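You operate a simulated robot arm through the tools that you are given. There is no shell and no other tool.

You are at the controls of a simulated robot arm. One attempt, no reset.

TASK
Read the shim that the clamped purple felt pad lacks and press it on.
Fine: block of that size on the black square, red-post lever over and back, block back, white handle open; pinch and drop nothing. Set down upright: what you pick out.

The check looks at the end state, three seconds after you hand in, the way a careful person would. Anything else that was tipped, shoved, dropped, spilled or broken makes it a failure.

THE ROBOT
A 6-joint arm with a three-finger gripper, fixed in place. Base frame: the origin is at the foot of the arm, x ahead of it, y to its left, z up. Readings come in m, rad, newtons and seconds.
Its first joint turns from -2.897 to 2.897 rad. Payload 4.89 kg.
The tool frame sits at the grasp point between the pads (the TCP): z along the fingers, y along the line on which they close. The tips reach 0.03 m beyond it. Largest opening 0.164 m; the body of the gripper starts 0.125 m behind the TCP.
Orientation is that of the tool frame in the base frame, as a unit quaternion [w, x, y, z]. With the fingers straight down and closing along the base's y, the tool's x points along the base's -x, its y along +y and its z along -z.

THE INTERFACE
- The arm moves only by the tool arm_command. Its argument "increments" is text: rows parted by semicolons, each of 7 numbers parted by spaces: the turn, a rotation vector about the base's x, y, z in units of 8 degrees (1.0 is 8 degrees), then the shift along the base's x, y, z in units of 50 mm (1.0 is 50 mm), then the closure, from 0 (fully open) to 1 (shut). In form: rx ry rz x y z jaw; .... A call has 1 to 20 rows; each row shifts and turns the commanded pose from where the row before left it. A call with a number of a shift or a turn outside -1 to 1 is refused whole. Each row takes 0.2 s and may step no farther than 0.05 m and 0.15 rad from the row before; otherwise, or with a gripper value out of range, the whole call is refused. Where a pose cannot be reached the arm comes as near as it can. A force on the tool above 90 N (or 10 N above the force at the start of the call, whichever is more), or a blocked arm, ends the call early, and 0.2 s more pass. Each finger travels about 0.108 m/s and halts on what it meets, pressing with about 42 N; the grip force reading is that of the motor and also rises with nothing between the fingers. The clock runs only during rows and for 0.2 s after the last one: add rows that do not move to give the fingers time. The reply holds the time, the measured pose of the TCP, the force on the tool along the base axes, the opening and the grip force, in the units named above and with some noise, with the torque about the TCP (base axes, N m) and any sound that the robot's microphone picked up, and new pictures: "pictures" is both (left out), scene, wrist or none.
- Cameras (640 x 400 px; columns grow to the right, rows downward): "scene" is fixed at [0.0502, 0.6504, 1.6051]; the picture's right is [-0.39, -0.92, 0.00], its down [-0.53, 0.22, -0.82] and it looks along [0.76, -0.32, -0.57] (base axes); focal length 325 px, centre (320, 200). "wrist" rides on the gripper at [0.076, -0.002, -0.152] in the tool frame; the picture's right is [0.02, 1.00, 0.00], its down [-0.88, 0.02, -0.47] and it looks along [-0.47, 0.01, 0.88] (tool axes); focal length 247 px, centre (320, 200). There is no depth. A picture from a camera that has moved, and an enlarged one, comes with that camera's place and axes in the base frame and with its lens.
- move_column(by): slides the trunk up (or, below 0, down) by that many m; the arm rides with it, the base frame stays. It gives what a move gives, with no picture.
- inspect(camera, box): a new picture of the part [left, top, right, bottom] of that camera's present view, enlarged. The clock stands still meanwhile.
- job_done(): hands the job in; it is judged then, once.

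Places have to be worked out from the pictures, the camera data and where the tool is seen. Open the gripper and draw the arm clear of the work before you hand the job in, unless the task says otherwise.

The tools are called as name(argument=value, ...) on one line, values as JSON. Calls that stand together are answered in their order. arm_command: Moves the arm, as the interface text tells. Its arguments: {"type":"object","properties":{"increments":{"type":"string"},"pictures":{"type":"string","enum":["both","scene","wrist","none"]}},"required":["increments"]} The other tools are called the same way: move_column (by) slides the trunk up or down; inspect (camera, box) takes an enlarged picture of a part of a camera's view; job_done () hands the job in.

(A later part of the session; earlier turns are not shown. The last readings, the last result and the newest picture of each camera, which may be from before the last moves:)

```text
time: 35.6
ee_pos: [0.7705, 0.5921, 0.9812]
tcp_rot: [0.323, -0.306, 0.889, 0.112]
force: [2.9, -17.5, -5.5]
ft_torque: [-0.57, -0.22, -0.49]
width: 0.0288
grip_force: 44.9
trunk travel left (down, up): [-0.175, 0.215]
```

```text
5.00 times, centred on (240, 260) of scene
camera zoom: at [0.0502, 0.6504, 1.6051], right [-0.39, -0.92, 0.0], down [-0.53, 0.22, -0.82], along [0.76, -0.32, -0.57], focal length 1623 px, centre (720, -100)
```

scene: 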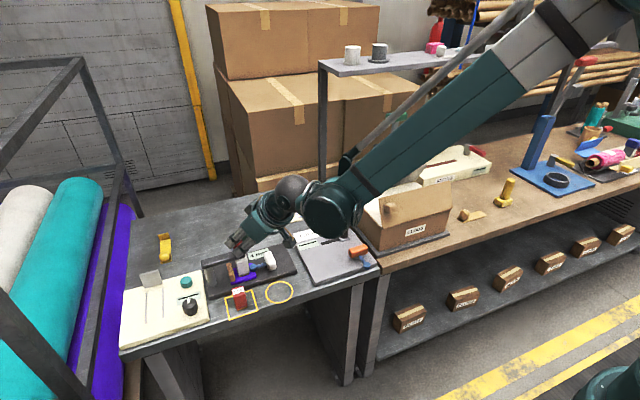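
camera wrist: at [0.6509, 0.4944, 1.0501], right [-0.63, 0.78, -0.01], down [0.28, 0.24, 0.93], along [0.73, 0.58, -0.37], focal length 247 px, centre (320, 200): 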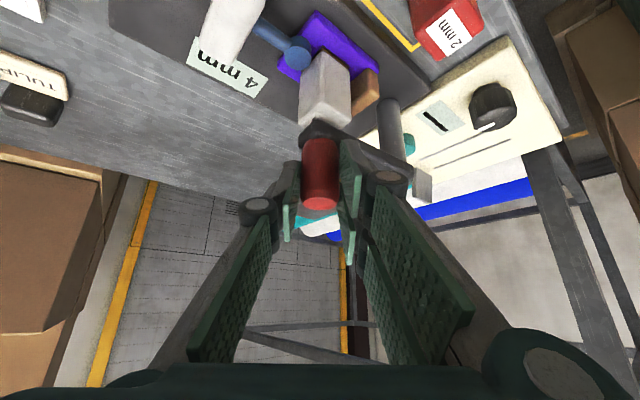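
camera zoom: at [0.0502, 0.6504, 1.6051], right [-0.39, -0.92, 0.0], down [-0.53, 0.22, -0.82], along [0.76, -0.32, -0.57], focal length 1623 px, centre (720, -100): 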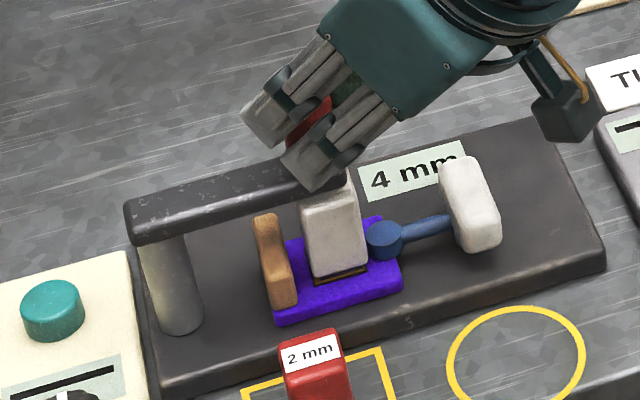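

Still no stop, so I keep turning in small steps, watching the tangential (x) force.

arm_command(increments="0 0 0 -0.06 -0.005 0 0.9; 0 0 0 -0.06 0 0 0.9; 0 0 0 0 0 0 0.9", pictures="scene")

inspect(camera="scene", box=[190, 220, 290, 300])

inspect(camera="wrist", box=[260, 0, 460, 180])

```text
time: 36.4
ee_pos: [0.7659, 0.5907, 0.981]
tcp_rot: [0.325, -0.305, 0.888, 0.112]
force: [38.9, -2.0, 9.7]
ft_torque: [-0.15, -1.16, -0.13]
width: 0.0289
grip_force: 45.3
trunk travel left (down, up): [-0.175, 0.215]
```

scene: 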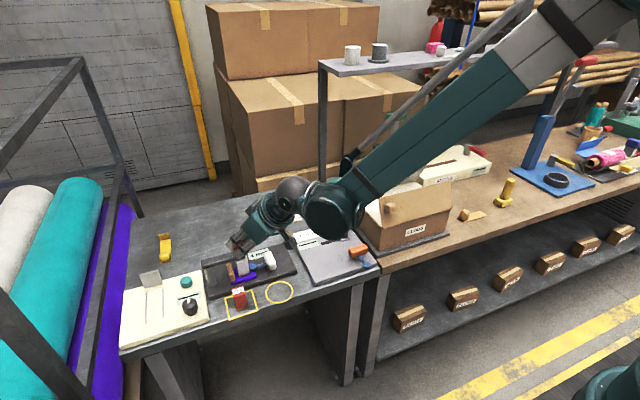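

```text
5.00 times, centred on (240, 260) of scene
camera zoom: at [0.0502, 0.6504, 1.6051], right [-0.39, -0.92, 0.0], down [-0.53, 0.22, -0.82], along [0.76, -0.32, -0.57], focal length 1623 px, centre (720, -100)
```

zoom: 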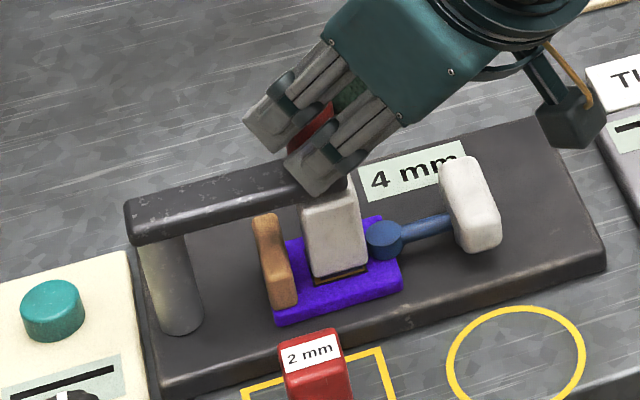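

```text
2.22 times, centred on (360, 90) of wrist
camera zoom: at [0.643, 0.4932, 1.0495], right [-0.63, 0.78, -0.01], down [0.28, 0.24, 0.93], along [0.73, 0.58, -0.37], focal length 549 px, centre (231, 444)
```

zoom: 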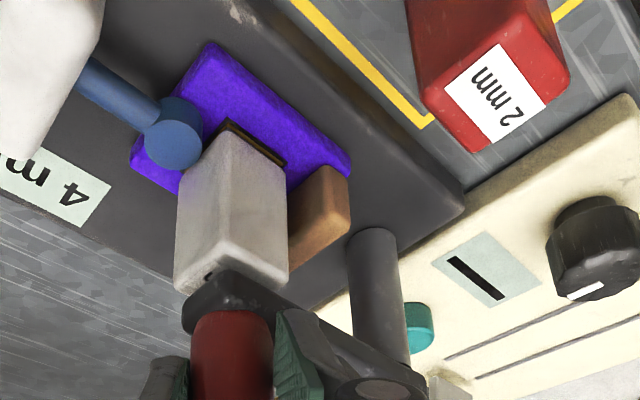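

The tangential force jumped to 39 N: the lever has reached its far stop, with the block still upright underneath. I ease off and begin swinging the lever back along the arc, checking the force.

arm_command(increments="0 0 0 0.05 0 0 0.9; 0 0 0 0.12 0 0 0.9; 0 0 0 0.12 0.01 0 0.9; 0 0 0 0.13 0.018 0 0.9; 0 0 0 0 0 0 0.9", pictures="none")

```text
time: 37.6
ee_pos: [0.7851, 0.5939, 0.9794]
tcp_rot: [0.323, -0.306, 0.889, 0.112]
force: [-5.5, 1.7, -6.1]
ft_torque: [-0.19, 0.11, 0.47]
width: 0.0291
grip_force: 44.9
trunk travel left (down, up): [-0.175, 0.215]
```

The lever is coming back with low force. I continue the arc back to about 50°.

arm_command(increments="0 0 0 0.166 0.038 0 0.9; 0 0 0 0.162 0.05 0 0.9; 0 0 0 0.157 0.066 0 0.9; 0 0 0 0.151 0.078 0 0.9; 0 0 0 0 0 0 0.9", pictures="scene")

inspect(camera="scene", box=[190, 220, 290, 300])

```text
time: 38.8
ee_pos: [0.8165, 0.6051, 0.9802]
tcp_rot: [0.324, -0.307, 0.888, 0.113]
force: [-12.2, 11.3, 1.3]
ft_torque: [0.09, -0.01, 0.51]
width: 0.0288
grip_force: 44.7
trunk travel left (down, up): [-0.175, 0.215]
```

scene: 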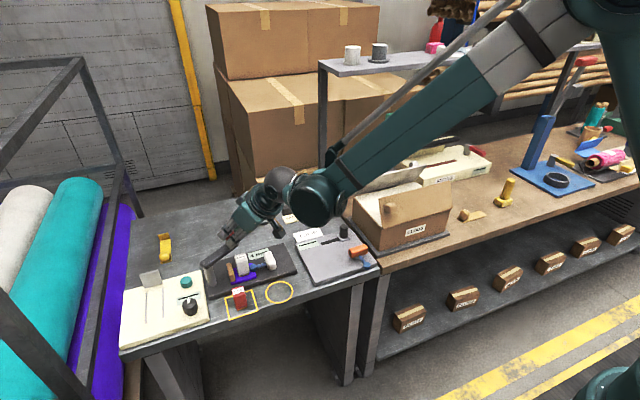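

```text
5.00 times, centred on (240, 260) of scene
camera zoom: at [0.0502, 0.6504, 1.6051], right [-0.39, -0.92, 0.0], down [-0.53, 0.22, -0.82], along [0.76, -0.32, -0.57], focal length 1623 px, centre (720, -100)
```

zoom: 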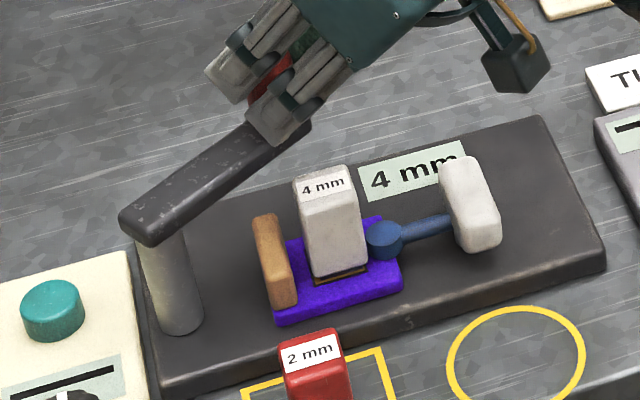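

The block is free again with the lever at about 63°. I follow the slight sideways pull and continue back to about 40°.

arm_command(increments="0 0 0 0.132 0.108 0 0.9; 0 0 0 0.134 0.106 0 0.9; 0 0 0 0.124 0.116 0 0.9; 0 0 0 0.115 0.126 0 0.9; 0 0 0 0 0 0 0.9", pictures="none")

```text
time: 40.0
ee_pos: [0.8397, 0.6291, 0.9827]
tcp_rot: [0.323, -0.306, 0.889, 0.112]
force: [-26.4, 11.8, -12.1]
ft_torque: [0.01, 0.8, 0.99]
width: 0.0287
grip_force: 44.5
trunk travel left (down, up): [-0.175, 0.215]
```

The radial mismatch is now inward (about 27 N), so I correct about 1.5 mm inward while continuing to roughly 25°.

arm_command(increments="0 0 0 -0.022 0.02 0 0.9; 0 0 0 0.1 0.138 0 0.9; 0 0 0 0.095 0.143 0 0.9; 0 0 0 0 0 0 0.9", pictures="scene")

inspect(camera="scene", box=[170, 210, 280, 300])

```text
time: 41.0
ee_pos: [0.8504, 0.6431, 0.9815]
tcp_rot: [0.323, -0.306, 0.888, 0.112]
force: [-21.6, 11.9, 9.7]
ft_torque: [-0.18, 0.46, 0.41]
width: 0.0289
grip_force: 45.2
trunk travel left (down, up): [-0.175, 0.215]
```

scene: 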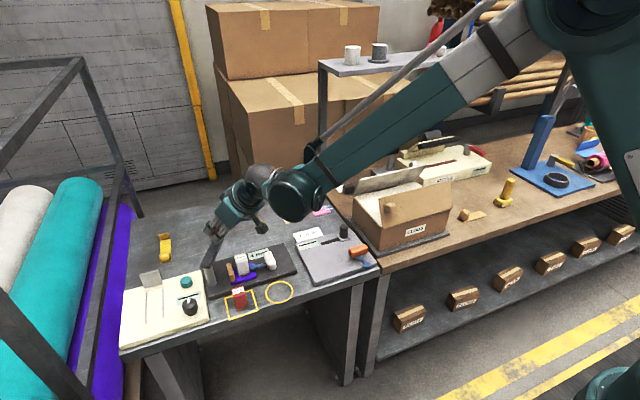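

```text
4.44 times, centred on (225, 255) of scene
camera zoom: at [0.0502, 0.6504, 1.6051], right [-0.39, -0.92, 0.0], down [-0.53, 0.22, -0.82], along [0.76, -0.32, -0.57], focal length 1442 px, centre (742, -44)
```

zoom: 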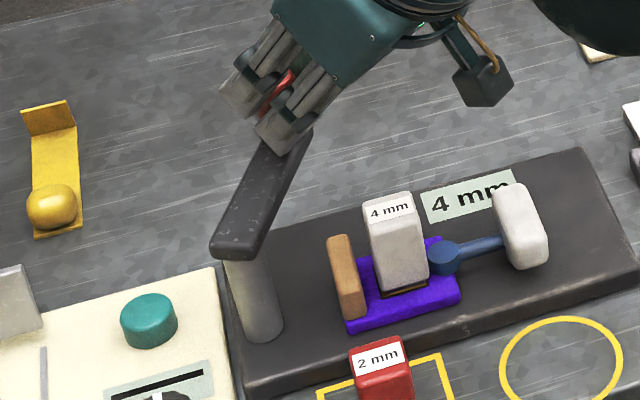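

The lever is at about 25–30°. I check how the post sits in the jaws before finishing the return, since the forces suggest it may have slid along the pads.

inspect(camera="wrist", box=[220, 60, 500, 260])

inspect(camera="scene", box=[190, 210, 250, 270])

```text
2.00 times, centred on (360, 160) of wrist
camera zoom: at [0.7275, 0.5444, 1.0501], right [-0.63, 0.78, -0.01], down [0.28, 0.24, 0.93], along [0.73, 0.58, -0.37], focal length 494 px, centre (240, 280)
```

zoom: 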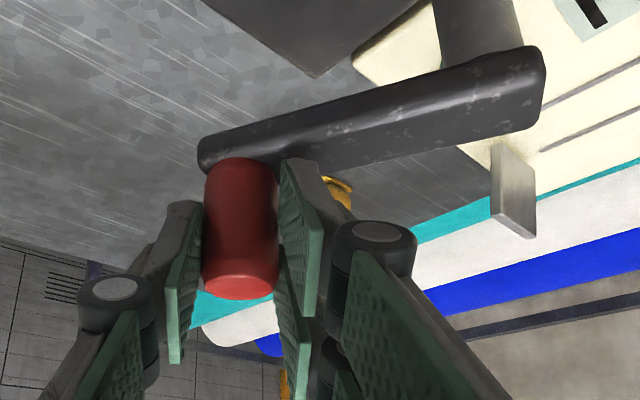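

```text
6.67 times, centred on (220, 240) of scene
camera zoom: at [0.0502, 0.6504, 1.6051], right [-0.39, -0.92, 0.0], down [-0.53, 0.22, -0.82], along [0.76, -0.32, -0.57], focal length 2164 px, centre (987, -67)
```

zoom: 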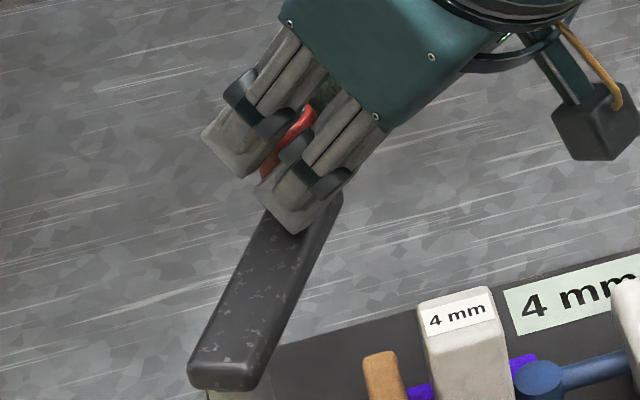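

The post has slid about 10 mm towards the fingertips but is still well between the pads, and the lever is at about 26°. I correct inward and bring it back another 10°.

arm_command(increments="0 0 0 -0.025 0.015 0 0.9; 0 0 0 0.06 0.155 0 0.9; 0 0 0 0.055 0.16 0 0.9; 0 0 0 0 0 0 0.9", pictures="none")

```text
time: 42.0
ee_pos: [0.8573, 0.6588, 0.9813]
tcp_rot: [0.324, -0.305, 0.888, 0.112]
force: [8.0, -5.6, 8.2]
ft_torque: [-0.24, -0.48, 0.0]
width: 0.0293
grip_force: 45.0
trunk travel left (down, up): [-0.175, 0.215]
```

Forces are low. I continue towards the rest position, expecting to feel the stop near the starting angle.

arm_command(increments="0 0 0 0.038 0.165 0 0.9; 0 0 0 0.026 0.167 0 0.9; 0 0 0 0 0 0 0.9", pictures="scene")

inspect(camera="scene", box=[170, 210, 280, 300])

```text
time: 42.8
ee_pos: [0.8592, 0.6756, 0.981]
tcp_rot: [0.323, -0.306, 0.889, 0.112]
force: [-4.3, -5.9, 4.1]
ft_torque: [-0.43, 0.37, 0.4]
width: 0.0288
grip_force: 45.0
trunk travel left (down, up): [-0.175, 0.215]
```

scene: 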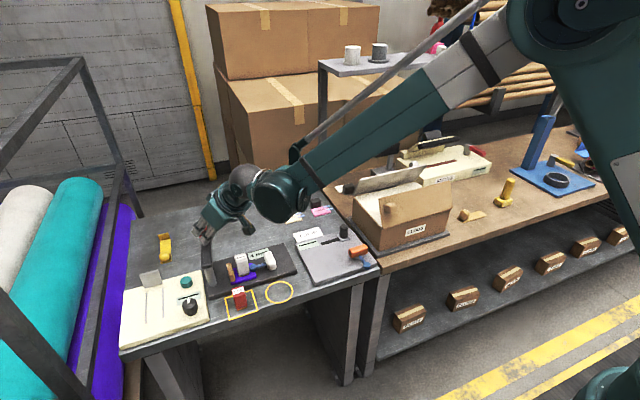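

```text
4.44 times, centred on (225, 255) of scene
camera zoom: at [0.0502, 0.6504, 1.6051], right [-0.39, -0.92, 0.0], down [-0.53, 0.22, -0.82], along [0.76, -0.32, -0.57], focal length 1442 px, centre (742, -44)
```

zoom: 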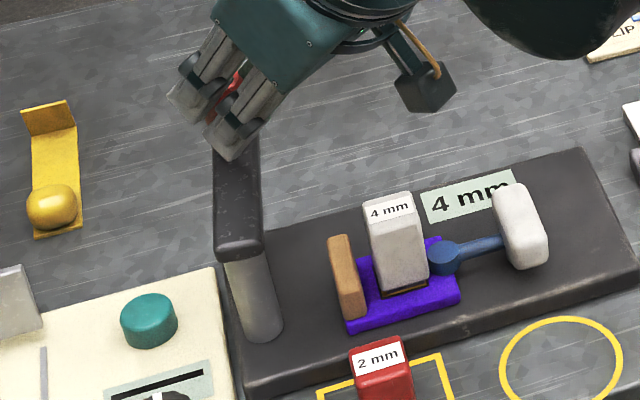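

The lever is about 8° from its original rest, so I push it on gently until the stop is felt.

arm_command(increments="0 0 0 0.008 0.1 0 0.9; 0 0 0 0.004 0.1 0 0.9; 0 0 0 0 0 0 0.9", pictures="scene")

inspect(camera="scene", box=[170, 210, 280, 300])

```text
time: 43.6
ee_pos: [0.8598, 0.6843, 0.9813]
tcp_rot: [0.323, -0.306, 0.889, 0.113]
force: [14.4, -7.3, -0.9]
ft_torque: [-0.27, -0.77, 0.0]
width: 0.0288
grip_force: 44.7
trunk travel left (down, up): [-0.175, 0.215]
```

scene: 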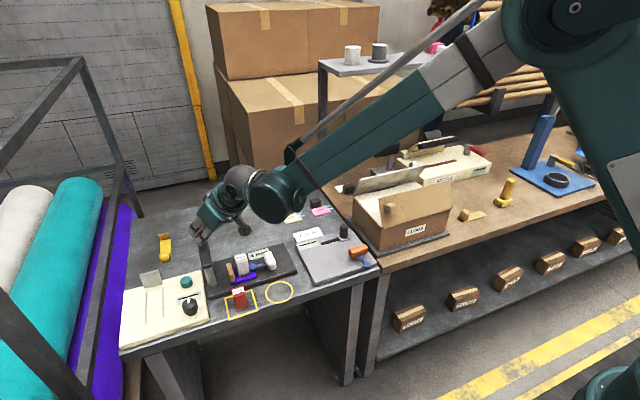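

```text
4.44 times, centred on (225, 255) of scene
camera zoom: at [0.0502, 0.6504, 1.6051], right [-0.39, -0.92, 0.0], down [-0.53, 0.22, -0.82], along [0.76, -0.32, -0.57], focal length 1442 px, centre (742, -44)
```

zoom: 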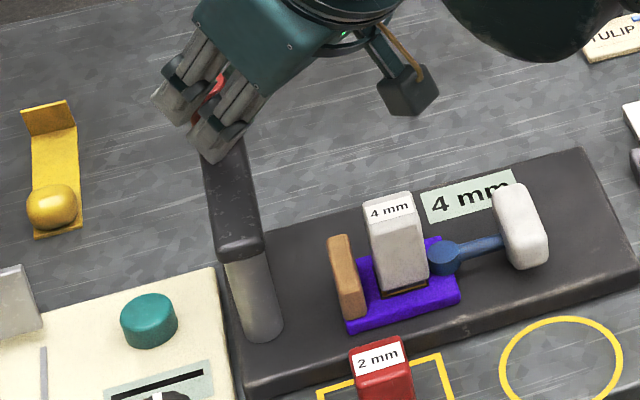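

It now leans like the original. One more small push tells whether it is seated against its stop.

arm_command(increments="0 0 0 0.012 0.05 0 0.9; 0 0 0 0 0 0 0.9", pictures="none")

```text
time: 44.2
ee_pos: [0.8609, 0.686, 0.9813]
tcp_rot: [0.323, -0.305, 0.889, 0.111]
force: [5.5, -29.3, -6.5]
ft_torque: [-0.98, -0.15, -0.2]
width: 0.0287
grip_force: 45.4
trunk travel left (down, up): [-0.175, 0.215]
```

The lever is firmly back at its rest stop (29 N). I ease off 1 mm, open the jaws and lift straight up clear of the post.

arm_command(increments="0 0 0 -0.005 -0.025 0 0.9; 0 0 0 0 0 0 0.82; 0 0 0 0 0 0 0.74; 0 0 0 0 0 0 0.66; 0 0 0 0 0 0 0.66", pictures="wrist")

inspect(camera="wrist", box=[220, 60, 500, 260])

```text
time: 45.4
ee_pos: [0.8589, 0.687, 0.9796]
tcp_rot: [0.323, -0.306, 0.889, 0.112]
force: [0.7, 1.1, 0.4]
ft_torque: [0.0, -0.01, 0.01]
width: 0.0559
grip_force: 0.0
trunk travel left (down, up): [-0.175, 0.215]
camera wrist: at [0.7369, 0.5889, 1.0496], right [-0.63, 0.78, -0.01], down [0.28, 0.24, 0.93], along [0.73, 0.58, -0.37], focal length 247 px, centre (320, 200)
```

wrist: 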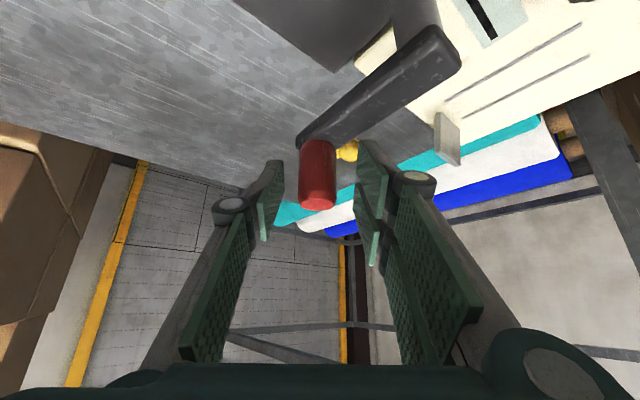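

```text
2.00 times, centred on (360, 160) of wrist
camera zoom: at [0.7369, 0.5889, 1.0496], right [-0.63, 0.78, -0.01], down [0.28, 0.24, 0.93], along [0.73, 0.58, -0.37], focal length 494 px, centre (240, 280)
```

zoom: 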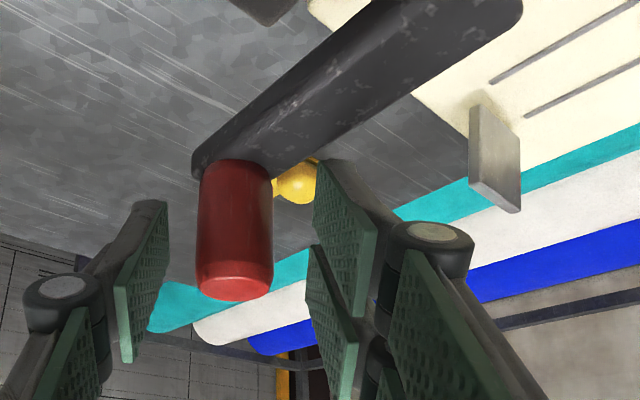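

The lever stays at rest and the jaws are clear of the post. I lift, move back over the block, remove the tilt and turn the jaws to close along x again.

arm_command(increments="0 0 0 0 0 0.4 0.66; 0 0 0 0 0 0.6 0.66; 0 0 0 0 0 0.6 0.66; 0 0 0 0 0 0.6 0.66; 0 0 0 -0.543 -0.587 0 0.66; 0 0 0 -0.543 -0.587 0 0.66; 0 0 0 -0.543 -0.587 0 0.66; -0.616 0.788 0 0 0 0 0.66; -0.616 0.788 0 0 0 0 0.66; -0.616 0.788 0 0 0 0 0.66; -0.616 0.788 0 0 0 0 0.66; -0.616 0.788 0 0 0 0 0.66; 0 0 0 0 0 0 0.66", pictures="scene")

arm_command(increments="0 0 0.93 0 0 0 0.66; 0 0 0.93 0 0 0 0.66; 0 0 0.93 0 0 0 0.66; 0 0 0.93 0 0 0 0.66; 0 0 0.93 0 0 0 0.66; 0 0 0.93 0 0 0 0.66; 0 0 0.93 0 0 0 0.64; 0 0 0 0 0 0 0.64", pictures="both")

inspect(camera="wrist", box=[240, 20, 400, 180])

inspect(camera="scene", box=[170, 210, 290, 310])

```text
time: 48.2
ee_pos: [0.7794, 0.5971, 1.0904]
tcp_rot: [-0.002, -0.325, 0.946, 0.0]
force: [0.1, 0.4, -0.8]
ft_torque: [-0.05, 0.09, -0.02]
width: 0.0557
grip_force: 0.0
trunk travel left (down, up): [-0.175, 0.215]
```

scene: 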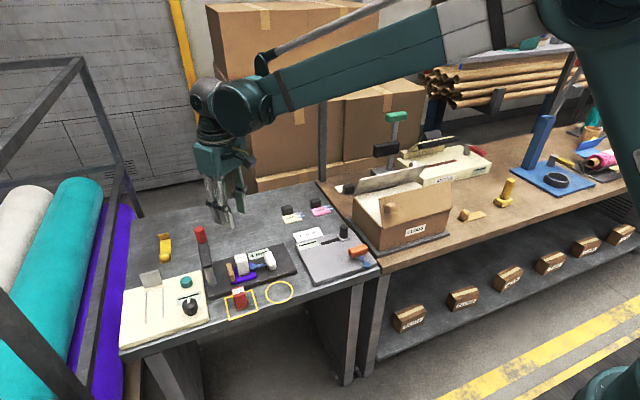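

```text
time: 50.0
ee_pos: [0.778, 0.5984, 1.0903]
tcp_rot: [-0.001, 0.708, -0.706, 0.0]
force: [0.1, 0.8, 0.0]
ft_torque: [-0.01, -0.01, -0.01]
width: 0.0591
grip_force: 0.0
trunk travel left (down, up): [-0.175, 0.215]
camera wrist: at [0.7795, 0.5219, 1.2442], right [-1.0, -0.02, 0.0], down [-0.02, 0.88, 0.47], along [-0.01, 0.47, -0.88], focal length 247 px, centre (320, 200)
```

scene: 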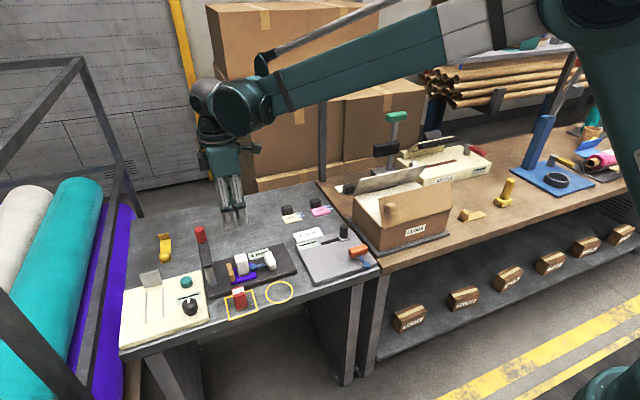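
wrist: 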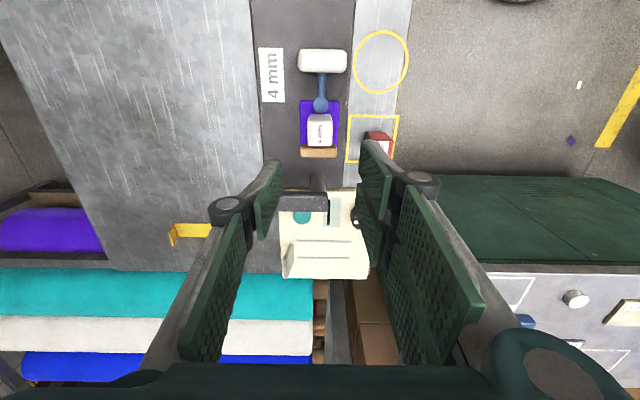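

```text
2.50 times, centred on (320, 100) of wrist
camera zoom: at [0.7795, 0.5219, 1.2442], right [-1.0, -0.02, 0.0], down [-0.02, 0.88, 0.47], along [-0.01, 0.47, -0.88], focal length 617 px, centre (320, 450)
```

zoom: 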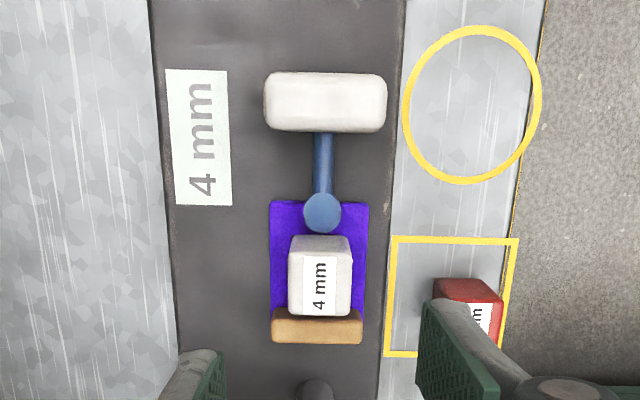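

```text
4.00 times, centred on (230, 260) of scene
camera zoom: at [0.0502, 0.6504, 1.6051], right [-0.39, -0.92, 0.0], down [-0.53, 0.22, -0.82], along [0.76, -0.32, -0.57], focal length 1298 px, centre (680, -40)
```

zoom: 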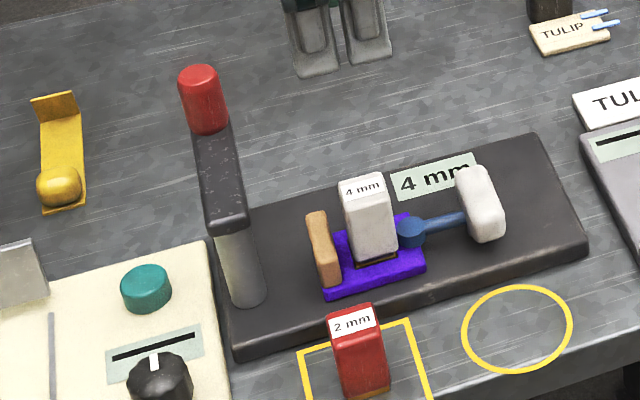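

The lever is back at its original place and the block is still upright on the pad. I descend around it to the same grasp height as before (0.920).

arm_command(increments="0 0 0 0 0.01 -0.7 0.64; 0 0 0 0 0.01 -0.7 0.64; 0 0 0 0 0 -0.7 0.64; 0 0 0 0 0 -0.6 0.64; 0 0 0 0 0 -0.4 0.64; 0 0 0 0 0 -0.2 0.64; 0 0 0 0 0 -0.1 0.64; 0 0 0 0 0 0 0.64", pictures="both")

inspect(camera="wrist", box=[260, 70, 380, 230])

inspect(camera="scene", box=[225, 245, 275, 285])

```text
time: 51.8
ee_pos: [0.7783, 0.6001, 0.9211]
tcp_rot: [0.0, 0.707, -0.707, -0.001]
force: [-0.2, 0.8, -0.3]
ft_torque: [-0.01, 0.03, 0.0]
width: 0.059
grip_force: 0.1
trunk travel left (down, up): [-0.175, 0.215]
camera wrist: at [0.7793, 0.5231, 1.0747], right [-1.0, -0.02, 0.0], down [-0.02, 0.88, 0.47], along [-0.01, 0.47, -0.88], focal length 247 px, centre (320, 200)
```

scene: 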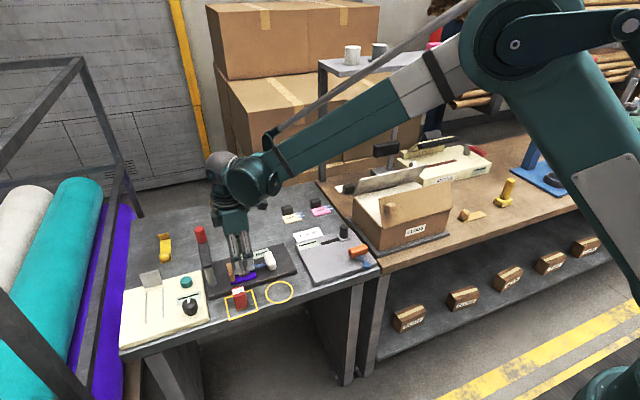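
wrist: 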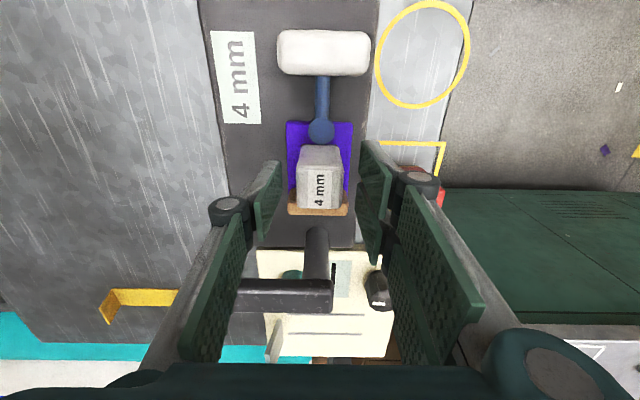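

```text
2.50 times, centred on (320, 150) of wrist
camera zoom: at [0.7793, 0.5231, 1.0747], right [-1.0, -0.02, 0.0], down [-0.02, 0.88, 0.47], along [-0.01, 0.47, -0.88], focal length 617 px, centre (320, 325)
```

zoom: 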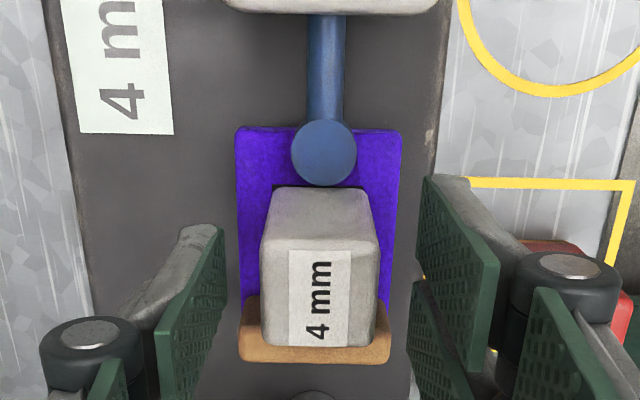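

```text
10.00 times, centred on (250, 265) of scene
camera zoom: at [0.0502, 0.6504, 1.6051], right [-0.39, -0.92, 0.0], down [-0.53, 0.22, -0.82], along [0.76, -0.32, -0.57], focal length 3246 px, centre (1020, -450)
```

zoom: 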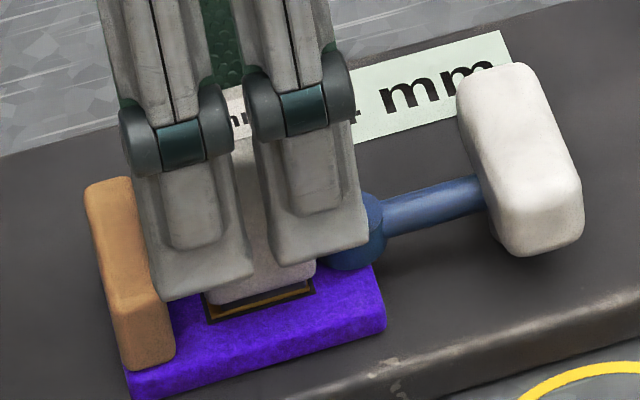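

The block is centred between the jaws, with the same look as at release. I close on it.

arm_command(increments="0 0 0 0 0 0 0.72; 0 0 0 0 0 0 0.8; 0 0 0 0 0 0 0.9; 0 0 0 0 0 0 0.9; 0 0 0 0 0 0 0.9", pictures="none")

arm_command(increments="0 0 0 0 0 0.1 0.9; 0 0 0 0 0 0.2 0.9; 0 0 0 0 0 0.4 0.9; 0 0 0 0 0 0.6 0.9; 0 0 0 0 0 0.5 0.9; 0 0 0 0 0 0 0.9", pictures="both")

inspect(camera="scene", box=[200, 210, 300, 300])

inspect(camera="wrist", box=[240, 60, 400, 230])

```text
time: 53.0
ee_pos: [0.7788, 0.6002, 0.9209]
tcp_rot: [0.0, -0.707, 0.707, 0.001]
force: [-0.5, 0.0, -0.3]
ft_torque: [0.02, -0.01, -0.04]
width: 0.0334
grip_force: 41.6
trunk travel left (down, up): [-0.175, 0.215]
```

```text
time: 54.4
ee_pos: [0.7787, 0.5989, 1.0099]
tcp_rot: [0.0, 0.708, -0.707, 0.0]
force: [0.2, 0.5, -1.1]
ft_torque: [0.05, -0.07, 0.0]
width: 0.0335
grip_force: 42.0
trunk travel left (down, up): [-0.175, 0.215]
camera wrist: at [0.779, 0.5222, 1.1633], right [-1.0, -0.02, 0.0], down [-0.02, 0.88, 0.47], along [-0.01, 0.47, -0.88], focal length 247 px, centre (320, 200)
```

scene: 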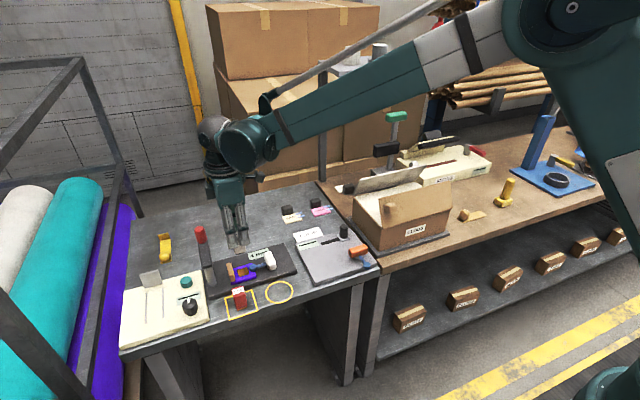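
wrist: 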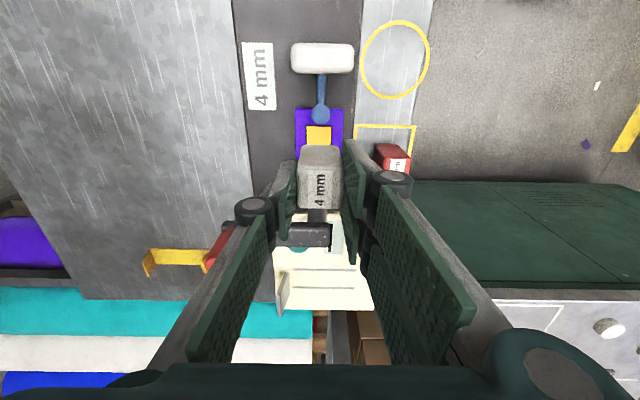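

```text
4.44 times, centred on (250, 255) of scene
camera zoom: at [0.0502, 0.6504, 1.6051], right [-0.39, -0.92, 0.0], down [-0.53, 0.22, -0.82], along [0.76, -0.32, -0.57], focal length 1442 px, centre (631, -44)
```

zoom: 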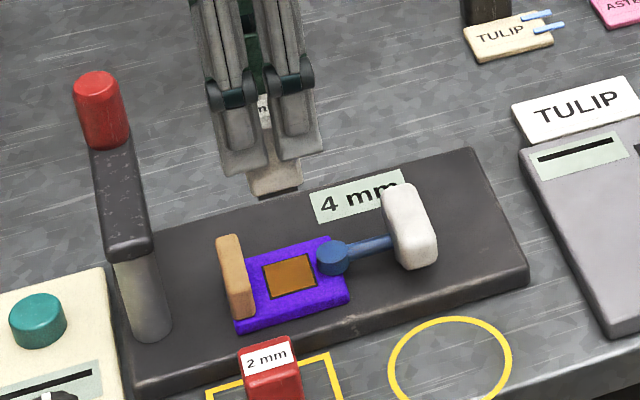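

```text
2.35 times, centred on (320, 145) of wrist
camera zoom: at [0.779, 0.5222, 1.1633], right [-1.0, -0.02, 0.0], down [-0.02, 0.88, 0.47], along [-0.01, 0.47, -0.88], focal length 581 px, centre (320, 329)
```

zoom: 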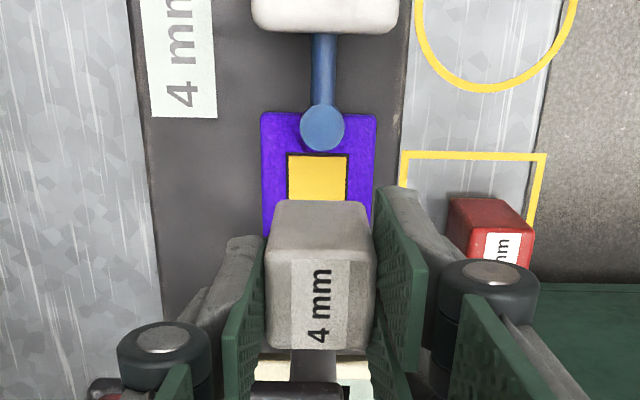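

The gold shim is left on the black square, so the press worked. I carry the block back above the yellow ring (0.684, 0.514) and lower it to just above the bench.

arm_command(increments="0 0 0 -0.47 -0.424 0 0.9; 0 0 0 -0.47 -0.424 0 0.9; 0 0 0 -0.47 -0.424 0 0.9; 0 0 0 -0.47 -0.424 0 0.9; 0 0 0 0 0 -0.5 0.9; 0 0 0 0 0 -0.6 0.9; 0 0 0 0 0 -0.5 0.9; 0 0 0 0 0 -0.4 0.9; 0 0 0 0 0 0 0.9", pictures="both")

inspect(camera="scene", box=[240, 250, 310, 310])

inspect(camera="wrist", box=[240, 80, 400, 240])

```text
time: 56.4
ee_pos: [0.6844, 0.5147, 0.9102]
tcp_rot: [0.0, 0.707, -0.707, 0.0]
force: [0.1, -0.3, -1.2]
ft_torque: [-0.02, 0.01, -0.01]
width: 0.033
grip_force: 41.7
trunk travel left (down, up): [-0.175, 0.215]
camera wrist: at [0.6849, 0.4375, 1.0638], right [-1.0, -0.02, 0.0], down [-0.02, 0.88, 0.47], along [-0.01, 0.47, -0.88], focal length 247 px, centre (320, 200)
```

scene: 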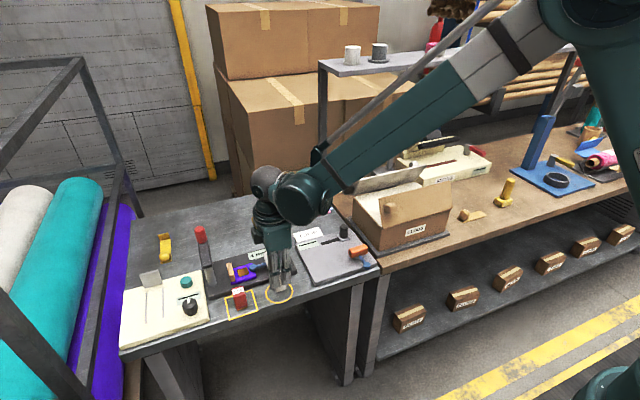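
wrist: 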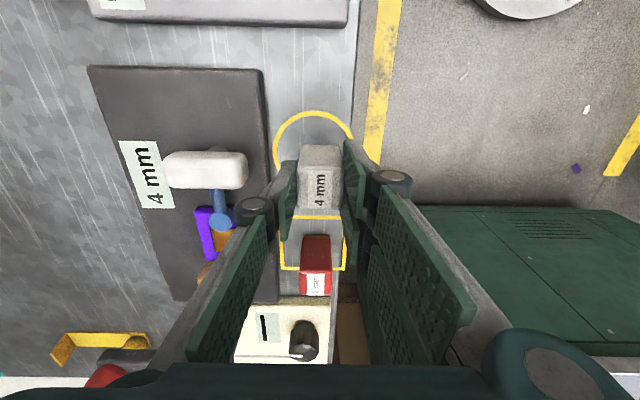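

```text
6.67 times, centred on (275, 280) of scene
camera zoom: at [0.0502, 0.6504, 1.6051], right [-0.39, -0.92, 0.0], down [-0.53, 0.22, -0.82], along [0.76, -0.32, -0.57], focal length 2164 px, centre (620, -333)
```

zoom: 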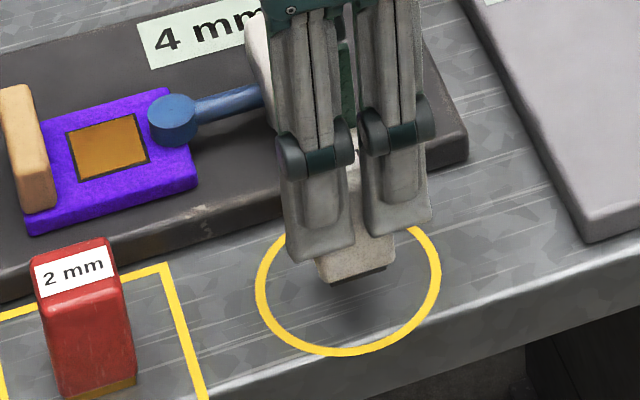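

```text
2.50 times, centred on (320, 160) of wrist
camera zoom: at [0.6849, 0.4375, 1.0638], right [-1.0, -0.02, 0.0], down [-0.02, 0.88, 0.47], along [-0.01, 0.47, -0.88], focal length 617 px, centre (320, 300)
```

zoom: 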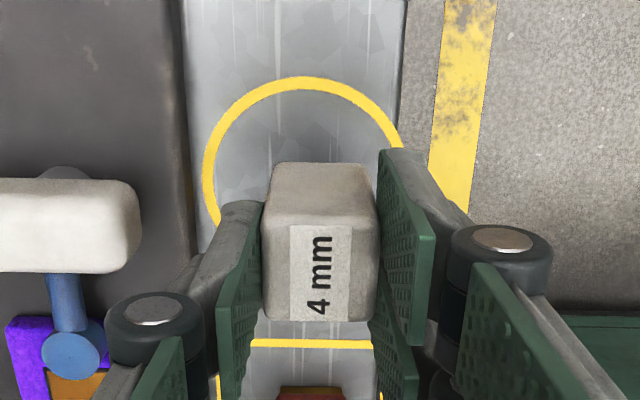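

The block hangs centred over the ring. I lower it to about 0.892 and then feel for the bench in small steps (it should touch slightly lower than before, since the shim is gone).

arm_command(increments="0 0 0 0 0 -0.15 0.9; 0 0 0 0 0 -0.15 0.9; 0 0 0 0 0 -0.08 0.9; 0 0 0 0 0 0 0.9", pictures="none")

arm_command(increments="0 0 0 0 0 -0.03 0.9; 0 0 0 0 0 -0.03 0.9; 0 0 0 0 0 0 0.9", pictures="none")

inspect(camera="scene", box=[255, 265, 305, 305])

```text
time: 57.4
ee_pos: [0.6829, 0.515, 0.8906]
tcp_rot: [0.001, -0.707, 0.707, 0.0]
force: [-0.2, -0.2, -1.8]
ft_torque: [0.02, -0.03, -0.02]
width: 0.0332
grip_force: 41.9
trunk travel left (down, up): [-0.175, 0.215]
```

```text
time: 58.2
ee_pos: [0.6843, 0.5135, 0.8884]
tcp_rot: [0.0, 0.707, -0.707, 0.0]
force: [1.1, -0.3, 7.4]
ft_torque: [-0.04, -0.04, 0.02]
width: 0.0335
grip_force: 42.5
trunk travel left (down, up): [-0.175, 0.215]
```

```text
10.00 times, centred on (280, 285) of scene
camera zoom: at [0.0502, 0.6504, 1.6051], right [-0.39, -0.92, 0.0], down [-0.53, 0.22, -0.82], along [0.76, -0.32, -0.57], focal length 3246 px, centre (720, -650)
```

zoom: 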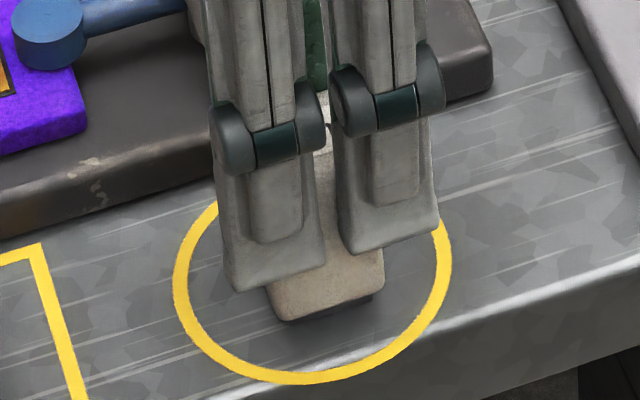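

Contact is felt (7 N up) with the block standing in the ring. I open the jaws to release it.

arm_command(increments="0 0 0 0 0 0 0.8; 0 0 0 0 0 0 0.74; 0 0 0 0 0 0 0.69; 0 0 0 0 0 0 0.67; 0 0 0 0 0 0 0.67", pictures="none")

arm_command(increments="0 0 0 0 0 0.2 0.67; 0 0 0 0 0 0.5 0.67; 0 0 0 0 0 0.7 0.67; 0 0 0 0 0 0.7 0.67; 0 0 0 0 0 0.7 0.67; 0 0 0 0 0 0.4 0.67; 0 0 0 0 0 0 0.67", pictures="both")

inspect(camera="scene", box=[210, 230, 310, 310])

inspect(camera="wrist", box=[180, 80, 400, 240])

```text
time: 59.4
ee_pos: [0.6848, 0.5145, 0.8895]
tcp_rot: [0.0, -0.707, 0.707, 0.0]
force: [0.0, 0.3, -0.5]
ft_torque: [-0.02, 0.03, 0.02]
width: 0.0539
grip_force: 0.0
trunk travel left (down, up): [-0.175, 0.215]
```

```text
time: 61.0
ee_pos: [0.6864, 0.5146, 1.0515]
tcp_rot: [0.0, -0.707, 0.707, 0.0]
force: [-0.5, -0.7, 0.5]
ft_torque: [0.06, -0.04, -0.01]
width: 0.054
grip_force: 0.0
trunk travel left (down, up): [-0.175, 0.215]
camera wrist: at [0.6871, 0.4379, 1.2045], right [-1.0, -0.02, 0.0], down [-0.02, 0.88, 0.47], along [-0.01, 0.47, -0.88], focal length 247 px, centre (320, 200)
```

scene: 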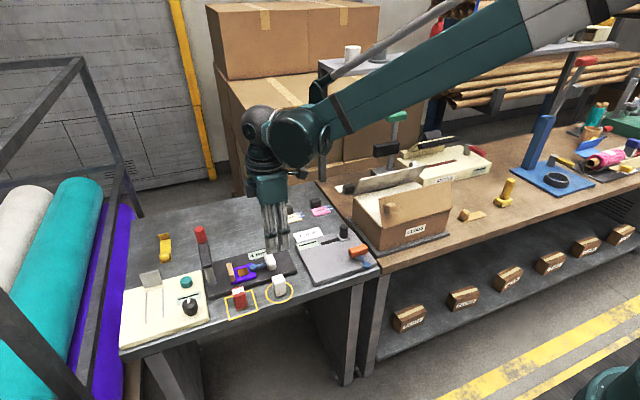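
wrist: 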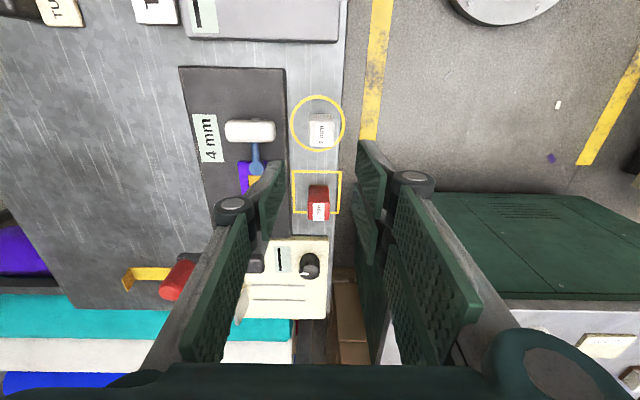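

```text
5.00 times, centred on (260, 270) of scene
camera zoom: at [0.0502, 0.6504, 1.6051], right [-0.39, -0.92, 0.0], down [-0.53, 0.22, -0.82], along [0.76, -0.32, -0.57], focal length 1623 px, centre (620, -150)
```

zoom: 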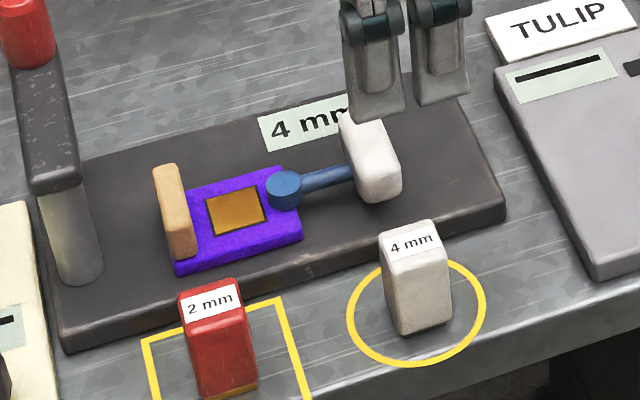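

```text
2.50 times, centred on (290, 160) of wrist
camera zoom: at [0.6871, 0.4379, 1.2045], right [-1.0, -0.02, 0.0], down [-0.02, 0.88, 0.47], along [-0.01, 0.47, -0.88], focal length 617 px, centre (395, 300)
```

zoom: 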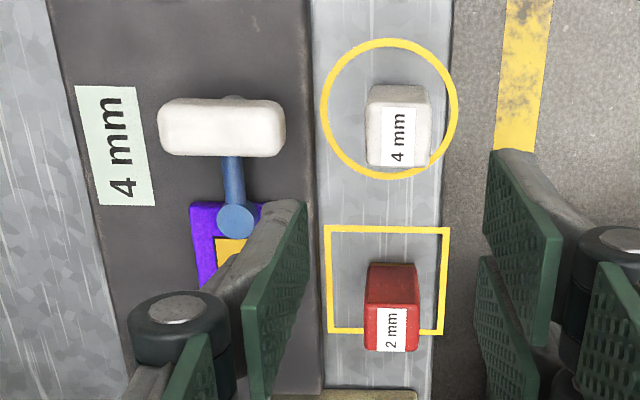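

The 4 mm block is back upright in its ring and the shim shows gold on the pad. Next is the white handle: it seems to be at about (0.775, 0.513), and I turn the jaws to close along y above it to see its height and the rod.

arm_command(increments="0 0 -0.94 0.15 0 0 0.6; 0 0 -0.94 0.15 0 0 0.6; 0 0 -0.94 0.15 0 0 0.6; 0 0 -0.94 0.15 0 0 0.6; 0 0 -0.94 0.15 0 0 0.6; 0 0 -0.94 0.15 0 0 0.6; 0 0 -0.94 0.15 0 0 0.6; 0 0 -0.94 0.15 0 0 0.6; 0 0 -0.94 0.15 0 0 0.6; 0 0 -0.94 0.15 0 0 0.6; 0 0 -0.94 0.15 0 0 0.6; 0 0 -0.91 0.15 0 0 0.6; 0 0 0 0 0 0 0.6", pictures="both")

inspect(camera="wrist", box=[260, 70, 420, 170])

inspect(camera="scene", box=[240, 240, 300, 290])

```text
time: 63.8
ee_pos: [0.7743, 0.5159, 1.0483]
tcp_rot: [0.0, 0.0, 1.0, 0.0]
force: [-0.1, 0.7, 0.4]
ft_torque: [-0.05, 0.01, 0.0]
width: 0.0655
grip_force: 0.0
trunk travel left (down, up): [-0.175, 0.215]
camera wrist: at [0.698, 0.5128, 1.2019], right [-0.02, 1.0, 0.0], down [0.88, 0.02, 0.47], along [0.47, 0.01, -0.88], focal length 247 px, centre (320, 200)
```

scene: 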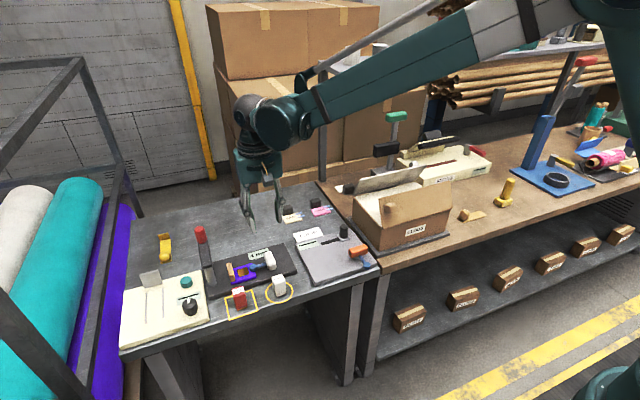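
wrist: 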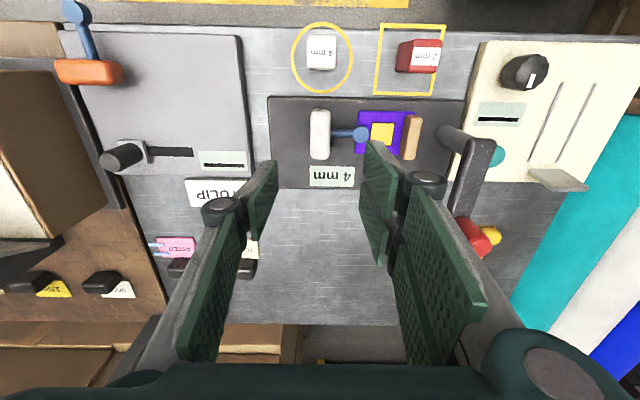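

```text
4.00 times, centred on (340, 120) of wrist
camera zoom: at [0.698, 0.5128, 1.2019], right [-0.02, 1.0, 0.0], down [0.88, 0.02, 0.47], along [0.47, 0.01, -0.88], focal length 988 px, centre (240, 520)
```

zoom: 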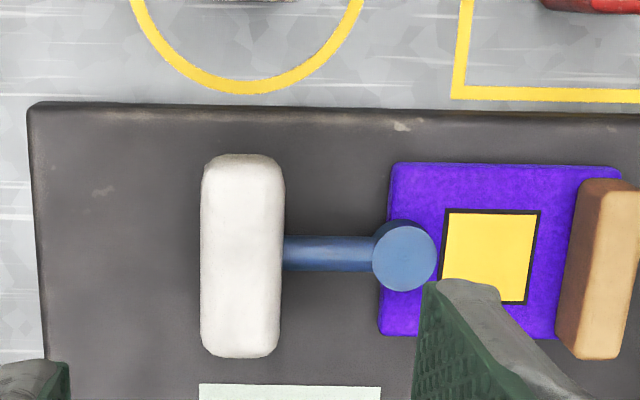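

```text
8.00 times, centred on (270, 265) of scene
camera zoom: at [0.0502, 0.6504, 1.6051], right [-0.39, -0.92, 0.0], down [-0.53, 0.22, -0.82], along [0.76, -0.32, -0.57], focal length 2596 px, centre (720, -320)
```

zoom: 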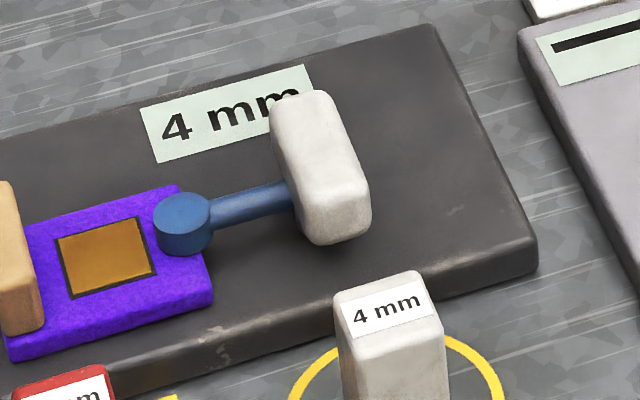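

The handle's top is at z≈0.889, about 57 mm long in x and centred near (0.775, 0.5146), with the rod low on its +y side (z≈0.868). Gripping the two ends (closing along x) keeps the fingers clear of the rod, so I turn the jaws back to x with a 0.08 m opening.

arm_command(increments="0 0 0.94 0 0 0 0.55; 0 0 0.94 0 0 0 0.5; 0 0 0.94 0 0 0 0.5; 0 0 0.94 0 0 0 0.5; 0 0 0.94 0 0 0 0.5; 0 0 0.94 0 0 0 0.5; 0 0 0.94 0 0 0 0.5; 0 0 0.94 0 0 0 0.5; 0 0 0.94 0 0 0 0.5; 0 0 0.94 0 0 0 0.5; 0 0 0.94 0 0 0 0.5; 0 0 0.91 0 0 -0.6 0.5; 0 0 0 0 0 -0.6 0.5; 0 0 0 0 0 0 0.5", pictures="both")

inspect(camera="wrist", box=[220, 70, 420, 220])

inspect(camera="scene", box=[220, 200, 310, 290])

```text
time: 66.8
ee_pos: [0.7738, 0.5153, 0.9891]
tcp_rot: [0.0, 0.708, -0.706, 0.0]
force: [0.3, 0.4, 0.0]
ft_torque: [-0.03, 0.0, 0.02]
width: 0.0823
grip_force: 0.1
trunk travel left (down, up): [-0.175, 0.215]
camera wrist: at [0.7755, 0.4382, 1.1427], right [-1.0, -0.02, 0.0], down [-0.02, 0.88, 0.47], along [-0.01, 0.47, -0.88], focal length 247 px, centre (320, 200)
```

scene: 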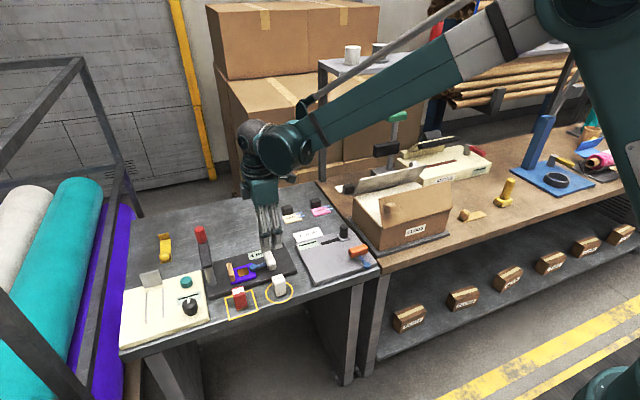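
wrist: 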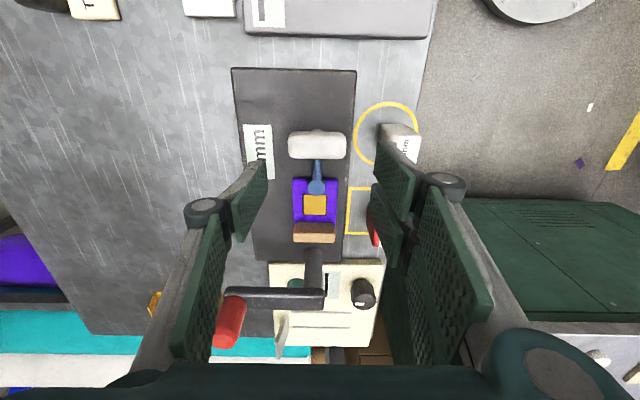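

```text
2.67 times, centred on (320, 145) of wrist
camera zoom: at [0.7755, 0.4382, 1.1427], right [-1.0, -0.02, 0.0], down [-0.02, 0.88, 0.47], along [-0.01, 0.47, -0.88], focal length 659 px, centre (320, 347)
```

zoom: 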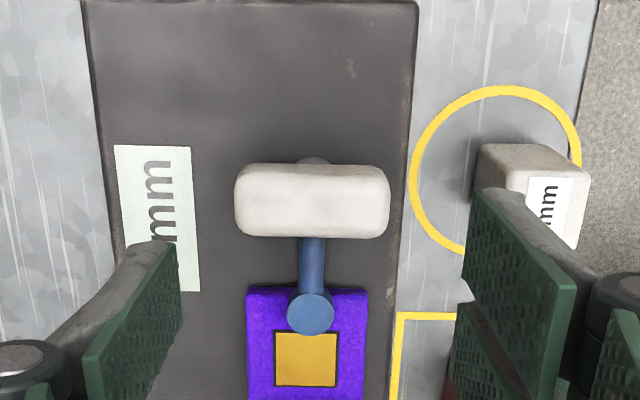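

```text
4.44 times, centred on (265, 245) of scene
camera zoom: at [0.0502, 0.6504, 1.6051], right [-0.39, -0.92, 0.0], down [-0.53, 0.22, -0.82], along [0.76, -0.32, -0.57], focal length 1442 px, centre (564, 0)
```

zoom: 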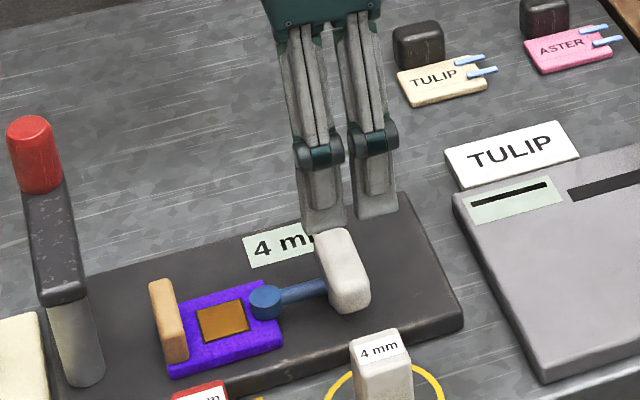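

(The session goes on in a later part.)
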